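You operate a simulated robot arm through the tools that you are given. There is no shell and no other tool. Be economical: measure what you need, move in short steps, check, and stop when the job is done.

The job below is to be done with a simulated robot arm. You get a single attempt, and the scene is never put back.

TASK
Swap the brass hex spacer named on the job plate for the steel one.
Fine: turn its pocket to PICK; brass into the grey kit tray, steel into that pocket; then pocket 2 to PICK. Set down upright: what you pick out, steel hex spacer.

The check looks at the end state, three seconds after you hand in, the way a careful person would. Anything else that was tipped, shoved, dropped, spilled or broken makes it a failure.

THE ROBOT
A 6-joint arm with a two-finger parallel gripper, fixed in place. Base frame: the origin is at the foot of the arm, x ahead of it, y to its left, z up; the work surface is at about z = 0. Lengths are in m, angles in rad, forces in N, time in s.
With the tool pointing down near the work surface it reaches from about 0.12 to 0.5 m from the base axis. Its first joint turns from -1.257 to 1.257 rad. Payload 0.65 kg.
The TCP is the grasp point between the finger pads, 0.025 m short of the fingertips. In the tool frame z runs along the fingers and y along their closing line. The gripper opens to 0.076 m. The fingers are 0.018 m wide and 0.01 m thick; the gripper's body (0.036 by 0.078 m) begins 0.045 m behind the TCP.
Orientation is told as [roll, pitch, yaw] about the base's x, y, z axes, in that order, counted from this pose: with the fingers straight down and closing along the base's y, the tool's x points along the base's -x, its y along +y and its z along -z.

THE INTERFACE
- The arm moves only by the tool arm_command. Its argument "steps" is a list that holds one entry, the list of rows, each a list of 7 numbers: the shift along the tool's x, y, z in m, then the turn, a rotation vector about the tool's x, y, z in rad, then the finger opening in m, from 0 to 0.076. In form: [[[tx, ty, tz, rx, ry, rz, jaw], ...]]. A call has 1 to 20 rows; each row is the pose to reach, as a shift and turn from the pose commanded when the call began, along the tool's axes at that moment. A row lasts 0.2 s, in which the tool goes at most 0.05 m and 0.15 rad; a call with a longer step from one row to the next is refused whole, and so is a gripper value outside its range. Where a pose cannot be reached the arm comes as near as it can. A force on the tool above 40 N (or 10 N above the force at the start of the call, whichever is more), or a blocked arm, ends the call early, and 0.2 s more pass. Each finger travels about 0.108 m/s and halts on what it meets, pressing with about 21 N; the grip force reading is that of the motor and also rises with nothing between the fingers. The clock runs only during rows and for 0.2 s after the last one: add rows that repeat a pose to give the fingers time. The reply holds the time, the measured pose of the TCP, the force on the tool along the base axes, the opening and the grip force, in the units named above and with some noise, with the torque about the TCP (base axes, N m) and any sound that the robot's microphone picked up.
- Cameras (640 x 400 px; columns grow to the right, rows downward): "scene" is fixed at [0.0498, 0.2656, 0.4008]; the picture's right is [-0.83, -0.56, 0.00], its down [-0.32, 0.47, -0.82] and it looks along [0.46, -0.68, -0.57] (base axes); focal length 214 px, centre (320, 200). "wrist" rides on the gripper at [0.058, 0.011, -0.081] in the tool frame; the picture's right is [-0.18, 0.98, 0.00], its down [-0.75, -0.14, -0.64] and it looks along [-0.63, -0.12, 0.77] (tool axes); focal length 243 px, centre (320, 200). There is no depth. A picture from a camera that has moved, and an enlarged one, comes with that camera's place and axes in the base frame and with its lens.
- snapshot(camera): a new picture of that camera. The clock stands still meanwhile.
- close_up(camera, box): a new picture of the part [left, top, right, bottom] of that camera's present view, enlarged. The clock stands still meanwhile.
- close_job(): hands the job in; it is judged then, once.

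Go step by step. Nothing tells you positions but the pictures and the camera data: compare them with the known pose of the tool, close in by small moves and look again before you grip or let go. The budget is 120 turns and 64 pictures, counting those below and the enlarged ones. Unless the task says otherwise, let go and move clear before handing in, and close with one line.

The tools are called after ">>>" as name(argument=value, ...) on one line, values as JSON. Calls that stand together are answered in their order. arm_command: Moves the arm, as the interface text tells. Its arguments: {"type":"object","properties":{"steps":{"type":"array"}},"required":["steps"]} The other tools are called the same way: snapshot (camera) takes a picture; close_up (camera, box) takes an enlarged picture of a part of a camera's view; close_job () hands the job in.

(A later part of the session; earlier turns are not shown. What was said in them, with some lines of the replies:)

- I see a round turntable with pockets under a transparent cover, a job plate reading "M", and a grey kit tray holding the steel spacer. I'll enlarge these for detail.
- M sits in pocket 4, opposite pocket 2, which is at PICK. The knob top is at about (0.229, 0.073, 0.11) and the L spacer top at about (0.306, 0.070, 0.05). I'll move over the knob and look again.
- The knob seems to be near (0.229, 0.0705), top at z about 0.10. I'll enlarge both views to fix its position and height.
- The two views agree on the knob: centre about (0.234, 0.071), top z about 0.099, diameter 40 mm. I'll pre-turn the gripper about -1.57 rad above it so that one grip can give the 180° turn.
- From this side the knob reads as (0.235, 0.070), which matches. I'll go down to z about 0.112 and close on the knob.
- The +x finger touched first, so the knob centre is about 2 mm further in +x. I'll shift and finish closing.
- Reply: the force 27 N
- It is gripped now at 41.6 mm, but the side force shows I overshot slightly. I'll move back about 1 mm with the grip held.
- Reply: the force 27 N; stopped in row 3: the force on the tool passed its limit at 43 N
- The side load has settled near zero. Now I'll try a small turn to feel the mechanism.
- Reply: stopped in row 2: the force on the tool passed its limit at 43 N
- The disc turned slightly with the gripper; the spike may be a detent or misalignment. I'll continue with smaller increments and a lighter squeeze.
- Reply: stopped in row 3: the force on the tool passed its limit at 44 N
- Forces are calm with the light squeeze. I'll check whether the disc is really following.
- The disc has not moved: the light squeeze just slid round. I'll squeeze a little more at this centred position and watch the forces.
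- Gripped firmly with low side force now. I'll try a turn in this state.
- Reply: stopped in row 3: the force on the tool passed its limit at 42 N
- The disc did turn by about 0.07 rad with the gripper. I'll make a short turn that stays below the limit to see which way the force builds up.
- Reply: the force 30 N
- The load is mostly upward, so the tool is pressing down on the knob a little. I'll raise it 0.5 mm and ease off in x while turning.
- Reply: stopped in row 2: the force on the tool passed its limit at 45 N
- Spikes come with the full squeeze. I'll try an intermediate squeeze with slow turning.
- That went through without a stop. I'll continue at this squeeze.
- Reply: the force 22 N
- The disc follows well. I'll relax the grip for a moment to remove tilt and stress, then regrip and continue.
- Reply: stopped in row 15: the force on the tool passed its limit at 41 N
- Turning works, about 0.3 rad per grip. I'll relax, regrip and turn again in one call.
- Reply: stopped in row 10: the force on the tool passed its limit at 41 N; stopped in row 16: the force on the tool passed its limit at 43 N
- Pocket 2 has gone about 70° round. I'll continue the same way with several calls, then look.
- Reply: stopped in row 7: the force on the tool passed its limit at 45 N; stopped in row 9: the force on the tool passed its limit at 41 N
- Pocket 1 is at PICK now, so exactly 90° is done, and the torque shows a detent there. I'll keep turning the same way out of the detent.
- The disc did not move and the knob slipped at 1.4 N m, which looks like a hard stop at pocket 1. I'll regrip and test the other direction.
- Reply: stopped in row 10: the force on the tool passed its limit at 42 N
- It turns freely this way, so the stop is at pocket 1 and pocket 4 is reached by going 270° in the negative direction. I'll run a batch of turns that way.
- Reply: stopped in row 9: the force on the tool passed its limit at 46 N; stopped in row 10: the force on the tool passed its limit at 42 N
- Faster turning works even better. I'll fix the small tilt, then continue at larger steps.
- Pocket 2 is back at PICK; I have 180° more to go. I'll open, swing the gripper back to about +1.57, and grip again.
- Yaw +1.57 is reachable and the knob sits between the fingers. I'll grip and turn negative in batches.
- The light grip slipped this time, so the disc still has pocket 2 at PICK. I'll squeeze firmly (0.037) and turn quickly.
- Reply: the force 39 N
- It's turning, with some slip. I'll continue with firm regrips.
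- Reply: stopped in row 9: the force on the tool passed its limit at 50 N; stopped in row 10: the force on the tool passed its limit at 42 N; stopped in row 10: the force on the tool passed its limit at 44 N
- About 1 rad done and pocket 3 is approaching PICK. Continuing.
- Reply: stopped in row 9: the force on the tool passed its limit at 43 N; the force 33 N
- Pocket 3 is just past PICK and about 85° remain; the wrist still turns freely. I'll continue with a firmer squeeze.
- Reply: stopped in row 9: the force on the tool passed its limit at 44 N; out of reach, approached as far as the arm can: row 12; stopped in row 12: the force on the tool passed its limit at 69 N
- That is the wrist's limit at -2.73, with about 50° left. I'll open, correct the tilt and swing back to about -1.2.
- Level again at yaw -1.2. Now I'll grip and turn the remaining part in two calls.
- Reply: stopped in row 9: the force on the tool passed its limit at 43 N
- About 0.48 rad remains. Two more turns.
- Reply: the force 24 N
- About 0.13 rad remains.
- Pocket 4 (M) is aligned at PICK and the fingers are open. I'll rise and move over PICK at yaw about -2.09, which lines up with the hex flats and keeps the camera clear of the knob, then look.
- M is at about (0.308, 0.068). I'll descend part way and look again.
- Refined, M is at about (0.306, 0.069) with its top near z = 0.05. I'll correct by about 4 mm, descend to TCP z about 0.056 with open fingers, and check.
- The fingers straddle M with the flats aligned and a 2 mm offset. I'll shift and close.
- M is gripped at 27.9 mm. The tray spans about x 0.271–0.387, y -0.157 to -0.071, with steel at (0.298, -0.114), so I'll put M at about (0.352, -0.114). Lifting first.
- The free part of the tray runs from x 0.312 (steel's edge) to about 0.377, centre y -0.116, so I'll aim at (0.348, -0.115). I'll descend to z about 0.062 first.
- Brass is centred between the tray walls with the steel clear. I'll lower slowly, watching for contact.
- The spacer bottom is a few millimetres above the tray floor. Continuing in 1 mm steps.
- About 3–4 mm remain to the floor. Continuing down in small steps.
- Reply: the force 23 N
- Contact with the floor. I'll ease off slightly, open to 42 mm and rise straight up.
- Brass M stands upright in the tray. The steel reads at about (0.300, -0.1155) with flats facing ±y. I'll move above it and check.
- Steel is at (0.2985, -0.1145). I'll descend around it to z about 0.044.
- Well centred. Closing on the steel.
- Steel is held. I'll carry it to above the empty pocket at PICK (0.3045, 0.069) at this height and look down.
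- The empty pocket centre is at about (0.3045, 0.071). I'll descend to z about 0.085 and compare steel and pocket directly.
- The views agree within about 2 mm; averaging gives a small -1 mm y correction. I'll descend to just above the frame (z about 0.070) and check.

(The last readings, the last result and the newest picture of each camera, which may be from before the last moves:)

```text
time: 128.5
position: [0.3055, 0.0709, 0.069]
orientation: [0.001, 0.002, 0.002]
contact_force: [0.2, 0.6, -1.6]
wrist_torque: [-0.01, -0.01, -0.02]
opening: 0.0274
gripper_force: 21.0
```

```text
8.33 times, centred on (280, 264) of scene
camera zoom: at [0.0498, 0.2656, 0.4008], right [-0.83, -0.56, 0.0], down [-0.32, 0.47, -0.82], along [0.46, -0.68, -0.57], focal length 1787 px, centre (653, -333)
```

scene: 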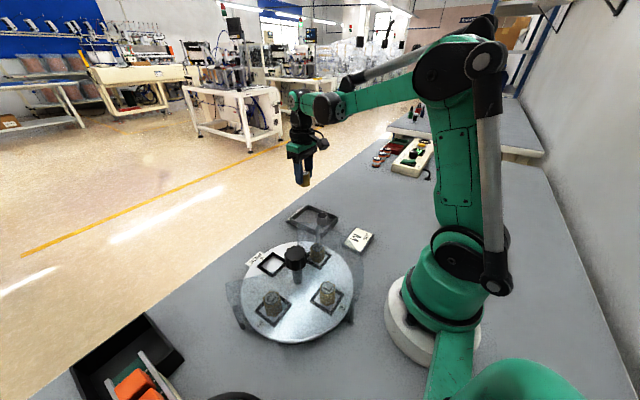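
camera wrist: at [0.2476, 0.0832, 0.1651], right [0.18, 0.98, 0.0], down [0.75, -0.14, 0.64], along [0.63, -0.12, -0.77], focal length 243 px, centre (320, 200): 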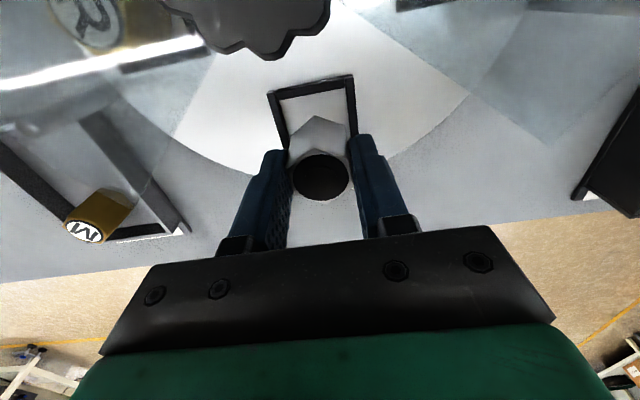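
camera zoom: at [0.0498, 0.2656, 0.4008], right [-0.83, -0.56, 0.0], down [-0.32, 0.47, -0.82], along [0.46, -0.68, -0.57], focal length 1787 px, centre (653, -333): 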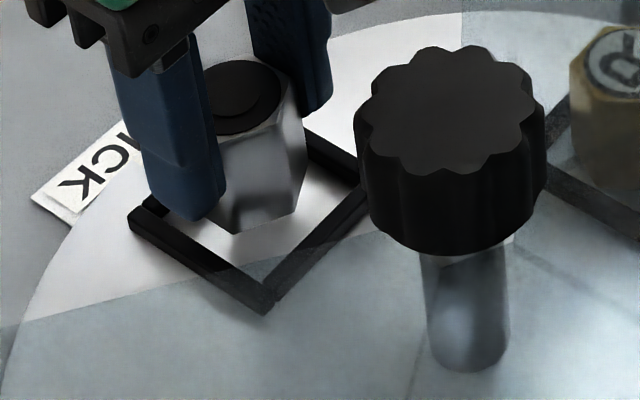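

Both views now agree that the steel is about 3 mm too far in +x relative to the pocket. I'll shift by that and lower gently.

>>> arm_command(steps=[[[0.0015, 0, 0, 0, 0, 0, 0.016], [0.0028, 0, 0, 0, 0, 0, 0.016], [0.0028, 0, 0.002, 0, 0, 0, 0.016], [0.0028, 0, 0.004, 0, 0, 0, 0.016], [0.0028, 0, 0.004, 0, 0, 0, 0.016]]])

>>> close_up(camera="wrist", box=[230, 60, 430, 200])

```text
time: 129.7
position: [0.3024, 0.0704, 0.0649]
orientation: [0.002, 0.001, 0.003]
contact_force: [-0.1, -1.0, -0.6]
wrist_torque: [-0.01, 0.03, -0.01]
opening: 0.0274
gripper_force: 21.4
```

```text
2.86 times, centred on (330, 130) of wrist
camera zoom: at [0.245, 0.0815, 0.1468], right [0.18, 0.98, 0.0], down [0.75, -0.14, 0.64], along [0.63, -0.12, -0.77], focal length 693 px, centre (291, 400)
```

zoom: 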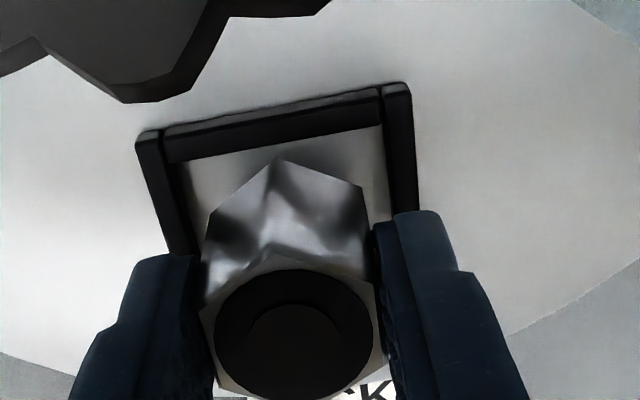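

The steel is centred in the frame. Lowering in 1 mm steps until it touches.

>>> arm_command(steps=[[[0, 0, 0.001, 0, 0, 0, 0.016], [0, 0, 0.002, 0, 0, 0, 0.016], [0, 0, 0.002, 0, 0, 0, 0.016]]])

>>> arm_command(steps=[[[0, 0, 0.001, 0, 0, 0, 0.016], [0, 0, 0.001, 0, 0, 0, 0.016]]])

```text
time: 130.5
position: [0.3028, 0.0702, 0.0641]
orientation: [0.003, 0.001, 0.003]
contact_force: [0.3, -0.3, -1.7]
wrist_torque: [-0.01, 0.02, 0.02]
opening: 0.0275
gripper_force: 21.1
```

```text
time: 131.1
position: [0.3024, 0.0704, 0.0624]
orientation: [0.003, 0.001, 0.002]
contact_force: [0.7, 0.2, -1.2]
wrist_torque: [-0.02, 0.0, 0.04]
opening: 0.0274
gripper_force: 20.7
```

>>> arm_command(steps=[[[0, 0, 0.001, 0, 0, 0, 0.016], [0, 0, 0.001, 0, 0, 0, 0.016]]])

```text
time: 131.7
position: [0.3024, 0.0697, 0.0622]
orientation: [0.001, 0.001, 0.001]
contact_force: [0.0, 0.2, -2.2]
wrist_torque: [0.02, -0.06, 0.03]
opening: 0.0273
gripper_force: 21.4
```

No contact yet; I'll go on down by 1 mm.

>>> arm_command(steps=[[[0, 0, 0.001, 0, 0, 0, 0.016], [0, 0, 0.001, 0, 0, 0, 0.016]]])

```text
time: 132.3
position: [0.3025, 0.0689, 0.0606]
orientation: [0.001, 0.002, 0.001]
contact_force: [-3.6, 2.8, 18.5]
wrist_torque: [0.05, 0.04, 0.04]
opening: 0.0275
gripper_force: 21.0
```

Touched down at z 0.061, as expected for the pocket floor. Release and rise.

>>> arm_command(steps=[[[0, 0, -0.0005, 0, 0, 0, 0.016], [0, 0, -0.0006, 0, 0, 0, 0.028], [0, 0, -0.0006, 0, 0, 0, 0.036], [0, 0, -0.0006, 0, 0, 0, 0.045], [0, 0, -0.0006, 0, 0, 0, 0.045], [0, 0, -0.015, 0, 0, 0, 0.045], [0, 0, -0.04, 0, 0, 0, 0.045], [0, 0, -0.07, 0, 0, 0, 0.045], [0, 0, -0.1, 0, 0, 0, 0.05], [0, 0, -0.1, 0, 0, 0, 0.06]]])

>>> close_up(camera="scene", box=[220, 190, 380, 350])

```text
time: 134.5
position: [0.3012, 0.0708, 0.1615]
orientation: [0.002, 0.001, 0.001]
contact_force: [-0.6, -0.4, 0.6]
wrist_torque: [0.01, 0.03, -0.01]
opening: 0.0602
gripper_force: 0.0
```

```text
2.50 times, centred on (300, 270) of scene
camera zoom: at [0.0498, 0.2656, 0.4008], right [-0.83, -0.56, 0.0], down [-0.32, 0.47, -0.82], along [0.46, -0.68, -0.57], focal length 536 px, centre (370, 25)
```

zoom: 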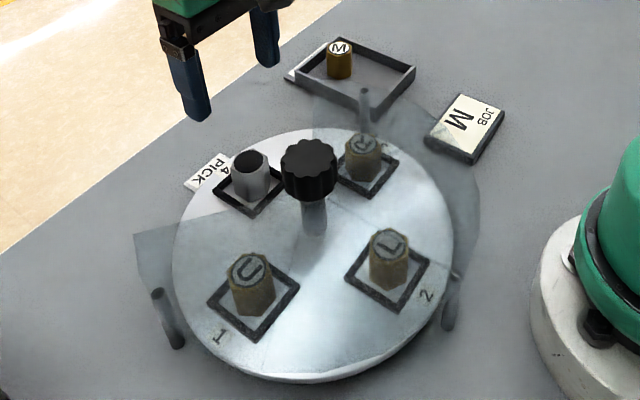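

Steel stands in pocket 4. Now I need +180° to bring pocket 2 to PICK. I'll move over the knob at yaw -1.6, then down.

>>> arm_command(steps=[[[0.01, 0, 0, 0, 0, 0.14, 0.06], [0.02, 0, 0, 0, 0, 0.28, 0.06], [0.03, 0, 0, 0, 0, 0.42, 0.06], [0.04, 0, 0, 0, 0, 0.56, 0.06], [0.05, 0, 0, 0, 0, 0.7, 0.06], [0.06, 0, 0, 0, 0, 0.84, 0.06], [0.067, 0, 0, 0, 0, 0.98, 0.065], [0.067, 0, 0, 0, 0, 1.12, 0.065], [0.067, 0, 0, 0, 0, 1.26, 0.065], [0.067, 0, 0, 0, 0, 1.4, 0.065], [0.067, 0, 0, 0, 0, 1.54, 0.065], [0.067, 0, 0, 0, 0, 1.6, 0.065], [0.067, 0, 0, 0, 0, 1.6, 0.065]]])

```text
time: 137.3
position: [0.2365, 0.0702, 0.1613]
orientation: [-0.001, 0.001, -1.598]
contact_force: [0.4, -0.2, 0.4]
wrist_torque: [-0.03, -0.01, -0.02]
opening: 0.0648
gripper_force: 0.0
```

>>> arm_command(steps=[[[0, 0, 0.015, 0, 0, 0, 0.065], [0, 0, 0.03, 0, 0, 0, 0.065], [0, 0, 0.049, 0, 0, 0, 0.065], [0, 0, 0.049, 0, 0, 0, 0.055], [0, 0, 0.049, 0, 0, 0, 0.045]]])

>>> arm_command(steps=[[[0, 0, 0, 0, 0, 0, 0.0425], [0, 0, 0, 0, 0, 0, 0.0405], [0, 0, 0, 0, 0, 0, 0.038], [0, 0, 0, 0, 0, 0, 0.035], [0, 0, 0, 0, 0, 0, 0.035], [0, 0, 0, 0, 0, -0.06, 0.035], [0, 0, 0, 0, 0, -0.12, 0.035], [0, 0, 0, 0, 0, -0.18, 0.035], [0, 0, 0, 0, 0, -0.24, 0.035], [0, 0, 0, 0, 0, -0.3, 0.035], [0, 0, 0, 0, 0, -0.36, 0.035], [0, 0, 0, 0, 0, -0.42, 0.035], [0, 0, 0, 0, 0, -0.48, 0.035]]])

```text
time: 138.5
position: [0.2341, 0.0699, 0.112]
orientation: [-0.002, 0.002, -1.6]
contact_force: [0.0, -0.5, 0.2]
wrist_torque: [-0.01, -0.01, 0.01]
opening: 0.045
gripper_force: 0.0
```

```text
time: 140.2
position: [0.2359, 0.0695, 0.1116]
orientation: [-0.002, 0.002, -1.488]
contact_force: [-1.9, 1.8, -4.1]
wrist_torque: [-0.01, -0.36, -0.06]
opening: 0.0413
gripper_force: 45.2
stopped in row 8: the force on the tool passed its limit at 44 N (the readings are from after the stop); the commanded pose is now the measured one
```

Turning again. I'll run several calls before looking, to save pictures.

>>> arm_command(steps=[[[0, 0, 0, 0, 0, 0, 0.0435], [0, 0, 0, 0, 0, 0, 0.0405], [0, 0, 0, 0, 0, 0, 0.038], [0, 0, 0, 0, 0, 0, 0.035], [0, 0, 0, 0, 0, 0, 0.035], [0, 0, 0, 0, 0, -0.06, 0.035], [0, 0, 0, 0, 0, -0.12, 0.035], [0, 0, 0, 0, 0, -0.18, 0.035], [0, 0, 0, 0, 0, -0.24, 0.035], [0, 0, 0, 0, 0, -0.3, 0.035], [0, 0, 0, 0, 0, -0.36, 0.035], [0, 0, 0, 0, 0, -0.42, 0.035], [0, 0, 0, 0, 0, -0.48, 0.035]]])

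>>> arm_command(steps=[[[0, 0, 0, 0, 0, 0, 0.0435], [0, 0, 0, 0, 0, 0, 0.0405], [0, 0, 0, 0, 0, 0, 0.038], [0, 0, 0, 0, 0, 0, 0.035], [0, 0, 0, 0, 0, 0, 0.035], [0, 0, 0, 0, 0, -0.06, 0.035], [0, 0, 0, 0, 0, -0.12, 0.035], [0, 0, 0, 0, 0, -0.18, 0.035], [0, 0, 0, 0, 0, -0.24, 0.035], [0, 0, 0, 0, 0, -0.3, 0.035], [0, 0, 0, 0, 0, -0.36, 0.035], [0, 0, 0, 0, 0, -0.42, 0.035], [0, 0, 0, 0, 0, -0.48, 0.035]]])

>>> arm_command(steps=[[[0, 0, 0, 0, 0, 0, 0.0435], [0, 0, 0, 0, 0, 0, 0.0405], [0, 0, 0, 0, 0, 0, 0.038], [0, 0, 0, 0, 0, 0, 0.035], [0, 0, 0, 0, 0, 0, 0.035], [0, 0, 0, 0, 0, -0.06, 0.035], [0, 0, 0, 0, 0, -0.12, 0.035], [0, 0, 0, 0, 0, -0.18, 0.035], [0, 0, 0, 0, 0, -0.24, 0.035], [0, 0, 0, 0, 0, -0.3, 0.035], [0, 0, 0, 0, 0, -0.36, 0.035], [0, 0, 0, 0, 0, -0.42, 0.035], [0, 0, 0, 0, 0, -0.48, 0.035]]])

>>> arm_command(steps=[[[0, 0, 0, 0, 0, 0, 0.0435], [0, 0, 0, 0, 0, 0, 0.0405], [0, 0, 0, 0, 0, 0, 0.038], [0, 0, 0, 0, 0, 0, 0.035], [0, 0, 0, 0, 0, 0, 0.035], [0, 0, 0, 0, 0, -0.06, 0.035], [0, 0, 0, 0, 0, -0.12, 0.035], [0, 0, 0, 0, 0, -0.18, 0.035], [0, 0, 0, 0, 0, -0.24, 0.035], [0, 0, 0, 0, 0, -0.3, 0.035], [0, 0, 0, 0, 0, -0.36, 0.035], [0, 0, 0, 0, 0, -0.42, 0.035], [0, 0, 0, 0, 0, -0.48, 0.035]]])

>>> close_up(camera="scene", box=[220, 230, 380, 350])

```text
time: 142.4
position: [0.236, 0.0688, 0.1116]
orientation: [-0.003, 0.0, -1.191]
contact_force: [-1.4, -0.9, 8.1]
wrist_torque: [0.28, -0.37, 0.01]
opening: 0.0414
gripper_force: 45.0
stopped in row 11: the force on the tool passed its limit at 43 N (the readings are from after the stop); the commanded pose is now the measured one
```

```text
time: 144.2
position: [0.236, 0.0696, 0.1123]
orientation: [-0.002, -0.002, -1.03]
contact_force: [0.1, 0.3, -5.1]
wrist_torque: [0.32, -0.19, -0.02]
opening: 0.0411
gripper_force: 44.7
stopped in row 8: the force on the tool passed its limit at 41 N (the readings are from after the stop); the commanded pose is now the measured one
```

```text
time: 146.1
position: [0.2349, 0.0685, 0.1109]
orientation: [-0.006, 0.002, -0.83]
contact_force: [-2.4, -0.6, 7.4]
wrist_torque: [0.28, -0.48, 0.01]
opening: 0.0415
gripper_force: 44.6
stopped in row 9: the force on the tool passed its limit at 41 N (the readings are from after the stop); the commanded pose is now the measured one
```

```text
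time: 148.9
position: [0.2359, 0.0693, 0.1108]
orientation: [0.0, 0.0, -0.357]
contact_force: [2.1, -0.9, -4.2]
wrist_torque: [0.34, 0.15, 0.02]
opening: 0.0411
gripper_force: 44.3
stopped in row 13: the force on the tool passed its limit at 42 N (the readings are from after the stop); the commanded pose is now the measured one
```

```text
3.33 times, centred on (300, 290) of scene
camera zoom: at [0.0498, 0.2656, 0.4008], right [-0.83, -0.56, 0.0], down [-0.32, 0.47, -0.82], along [0.46, -0.68, -0.57], focal length 715 px, centre (387, -100)
```

zoom: 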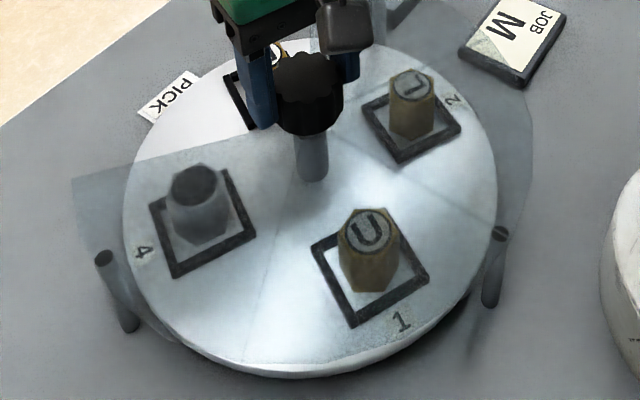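

Disc and gripper agree at about 1.24 rad turned. The target is gripper yaw about 1.54; I'll run four more calls.

>>> arm_command(steps=[[[0, 0, 0, 0, 0, 0, 0.0435], [0, 0, 0, 0, 0, 0, 0.0405], [0, 0, 0, 0, 0, 0, 0.038], [0, 0, 0, 0, 0, 0, 0.035], [0, 0, 0, 0, 0, 0, 0.035], [0, 0, 0, 0, 0, -0.06, 0.035], [0, 0, 0, 0, 0, -0.12, 0.035], [0, 0, 0, 0, 0, -0.18, 0.035], [0, 0, 0, 0, 0, -0.24, 0.035], [0, 0, 0, 0, 0, -0.3, 0.035], [0, 0, 0, 0, 0, -0.36, 0.035], [0, 0, 0, 0, 0, -0.42, 0.035]]])

>>> arm_command(steps=[[[0, 0, 0, 0, 0, 0, 0.0435], [0, 0, 0, 0, 0, 0, 0.0405], [0, 0, 0, 0, 0, 0, 0.038], [0, 0, 0, 0, 0, 0, 0.035], [0, 0, 0, 0, 0, 0, 0.035], [0, 0, 0, 0, 0, -0.06, 0.035], [0, 0, 0, 0, 0, -0.12, 0.035], [0, 0, 0, 0, 0, -0.18, 0.035], [0, 0, 0, 0, 0, -0.24, 0.035], [0, 0, 0, 0, 0, -0.3, 0.035], [0, 0, 0, 0, 0, -0.36, 0.035], [0, 0, 0, 0, 0, -0.42, 0.035]]])

>>> arm_command(steps=[[[0, 0, 0, 0, 0, 0, 0.0435], [0, 0, 0, 0, 0, 0, 0.0405], [0, 0, 0, 0, 0, 0, 0.038], [0, 0, 0, 0, 0, 0, 0.035], [0, 0, 0, 0, 0, 0, 0.035], [0, 0, 0, 0, 0, -0.06, 0.035], [0, 0, 0, 0, 0, -0.12, 0.035], [0, 0, 0, 0, 0, -0.18, 0.035], [0, 0, 0, 0, 0, -0.24, 0.035], [0, 0, 0, 0, 0, -0.3, 0.035], [0, 0, 0, 0, 0, -0.36, 0.035], [0, 0, 0, 0, 0, -0.42, 0.035]]])

>>> arm_command(steps=[[[0, 0, 0, 0, 0, 0, 0.0435], [0, 0, 0, 0, 0, 0, 0.0405], [0, 0, 0, 0, 0, 0, 0.038], [0, 0, 0, 0, 0, 0, 0.035], [0, 0, 0, 0, 0, 0, 0.035], [0, 0, 0, 0, 0, -0.06, 0.035], [0, 0, 0, 0, 0, -0.12, 0.035], [0, 0, 0, 0, 0, -0.18, 0.035], [0, 0, 0, 0, 0, -0.24, 0.035], [0, 0, 0, 0, 0, -0.3, 0.035], [0, 0, 0, 0, 0, -0.36, 0.035], [0, 0, 0, 0, 0, -0.42, 0.035]]])

```text
time: 151.4
position: [0.2367, 0.07, 0.1112]
orientation: [-0.001, 0.002, 0.027]
contact_force: [-1.4, 1.8, 7.0]
wrist_torque: [-0.24, -0.14, 0.04]
opening: 0.041
gripper_force: 44.7
stopped in row 12: the force on the tool passed its limit at 42 N (the readings are from after the stop); the commanded pose is now the measured one
```

```text
time: 154.1
position: [0.2352, 0.0708, 0.1115]
orientation: [0.004, 0.003, 0.449]
contact_force: [-3.8, 25.9, -3.7]
wrist_torque: [-0.37, -0.23, -0.06]
opening: 0.0414
gripper_force: 45.0
```

```text
time: 156.7
position: [0.2351, 0.0699, 0.1107]
orientation: [0.002, 0.001, 0.869]
contact_force: [-7.5, 5.7, 4.7]
wrist_torque: [0.15, 0.19, 0.02]
opening: 0.0429
gripper_force: 4.8
```

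```text
time: 159.2
position: [0.2355, 0.0691, 0.1101]
orientation: [0.004, 0.0, 1.287]
contact_force: [-28.3, 15.6, -14.2]
wrist_torque: [-0.31, -0.49, -0.01]
opening: 0.0413
gripper_force: 44.7
```

>>> close_up(camera="scene", box=[220, 230, 380, 350])

```text
3.33 times, centred on (300, 290) of scene
camera zoom: at [0.0498, 0.2657, 0.4007], right [-0.83, -0.56, 0.0], down [-0.32, 0.47, -0.82], along [0.46, -0.68, -0.57], focal length 715 px, centre (387, -100)
```

zoom: 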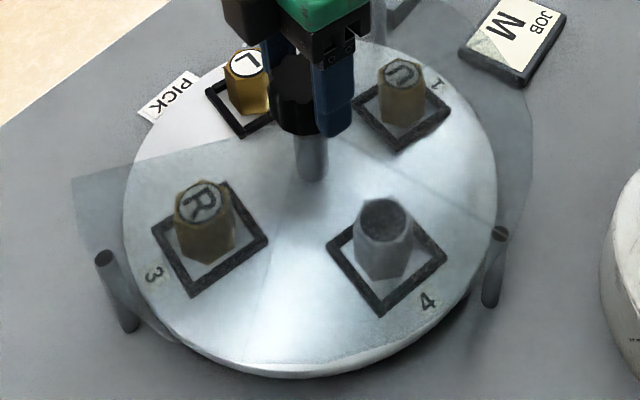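

About 0.26 rad remains. I'll turn 0.25 with a firm grip, open, then check.

>>> arm_command(steps=[[[0, 0, 0, 0, 0, 0, 0.0435], [0, 0, 0, 0, 0, 0, 0.0405], [0, 0, 0, 0, 0, 0, 0.038], [0, 0, 0, 0, 0, 0, 0.035], [0, 0, 0, 0, 0, 0, 0.035], [0, 0, 0, 0, 0, -0.05, 0.035], [0, 0, 0, 0, 0, -0.1, 0.035], [0, 0, 0, 0, 0, -0.15, 0.035], [0, 0, 0, 0, 0, -0.2, 0.035], [0, 0, 0, 0, 0, -0.25, 0.035], [0, 0, 0, 0, 0, -0.25, 0.035]]])

>>> close_up(camera="scene", box=[220, 230, 380, 350])

```text
time: 161.7
position: [0.2347, 0.0696, 0.1118]
orientation: [0.003, -0.001, 1.538]
contact_force: [-14.2, 3.2, 9.4]
wrist_torque: [-0.4, -0.25, 0.08]
opening: 0.0414
gripper_force: 45.3
```

```text
3.33 times, centred on (300, 290) of scene
camera zoom: at [0.0498, 0.2656, 0.4008], right [-0.83, -0.56, 0.0], down [-0.32, 0.47, -0.82], along [0.46, -0.68, -0.57], focal length 715 px, centre (387, -100)
```

zoom: 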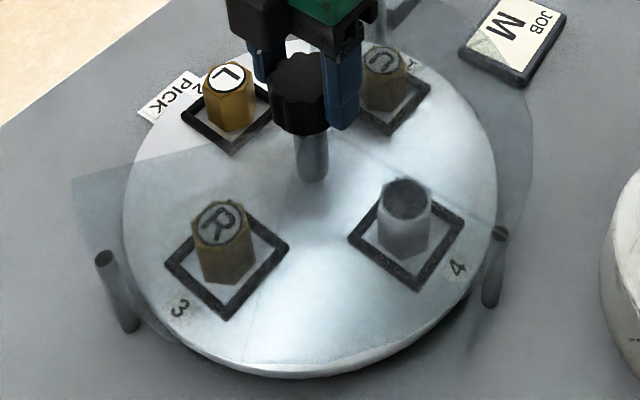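

About 0.055 rad still to go. Turn that, then release.

>>> arm_command(steps=[[[0, 0, 0, 0, 0, 0, 0.0435], [0, 0, 0, 0, 0, 0, 0.0405], [0, 0, 0, 0, 0, 0, 0.038], [0, 0, 0, 0, 0, 0, 0.035], [0, 0, 0, 0, 0, 0, 0.035], [0, 0, 0, 0, 0, -0.02, 0.035], [0, 0, 0, 0, 0, -0.04, 0.035], [0, 0, 0, 0, 0, -0.06, 0.035], [0, 0, 0, 0, 0, -0.06, 0.035], [0, 0, 0, 0, 0, -0.06, 0.045], [0, 0, 0, 0, 0, -0.06, 0.06]]])

>>> close_up(camera="scene", box=[220, 230, 380, 350])

```text
time: 164.1
position: [0.2362, 0.0694, 0.1114]
orientation: [0.001, 0.0, 1.598]
contact_force: [0.4, -0.2, 0.0]
wrist_torque: [0.01, -0.02, 0.01]
opening: 0.0598
gripper_force: 0.1
```

```text
3.33 times, centred on (300, 290) of scene
camera zoom: at [0.0498, 0.2656, 0.4008], right [-0.83, -0.56, 0.0], down [-0.32, 0.47, -0.82], along [0.46, -0.68, -0.57], focal length 715 px, centre (387, -100)
```

zoom: 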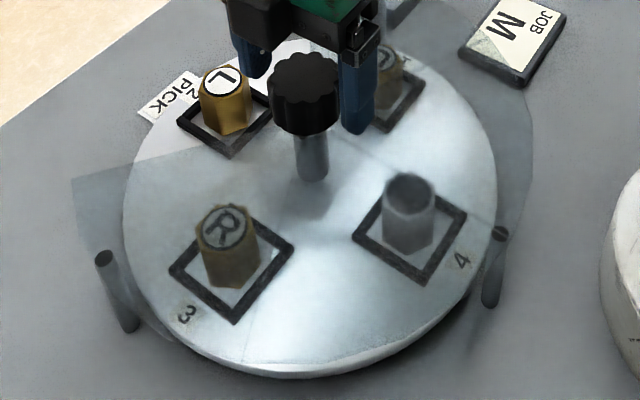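

It matches the original detent position with pocket 2 at PICK. Rising clear and taking a final look.

>>> arm_command(steps=[[[0, 0, -0.02, 0, 0, 0, 0.06], [0, 0, -0.05, 0, 0, 0, 0.06], [0, 0, -0.09, 0, 0, 0, 0.06], [0, 0, -0.13, 0, 0, 0, 0.06], [0, 0, -0.13, 0, 0, 0, 0.06]]])

>>> close_up(camera="scene", box=[220, 190, 380, 350])

```text
time: 165.2
position: [0.2356, 0.0699, 0.2413]
orientation: [0.001, -0.001, 1.595]
contact_force: [-0.2, 0.4, -0.9]
wrist_torque: [0.0, 0.0, 0.0]
opening: 0.0602
gripper_force: 0.0
```

```text
2.50 times, centred on (300, 270) of scene
camera zoom: at [0.0498, 0.2656, 0.4008], right [-0.83, -0.56, 0.0], down [-0.32, 0.47, -0.82], along [0.46, -0.68, -0.57], focal length 536 px, centre (370, 25)
```

zoom: 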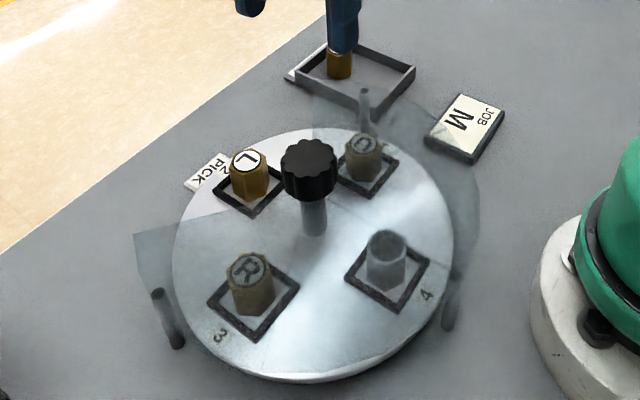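

Everything is in place: steel in pocket 4, brass M upright in the kit tray, pocket 2 at PICK, and the arm clear. Handing in.

>>> close_job()

```text
The job is handed in.
```

The swap is done and handed in: brass spacer M stands upright in the grey kit tray, the steel spacer stands upright in pocket 4, and pocket 2 is back at PICK.
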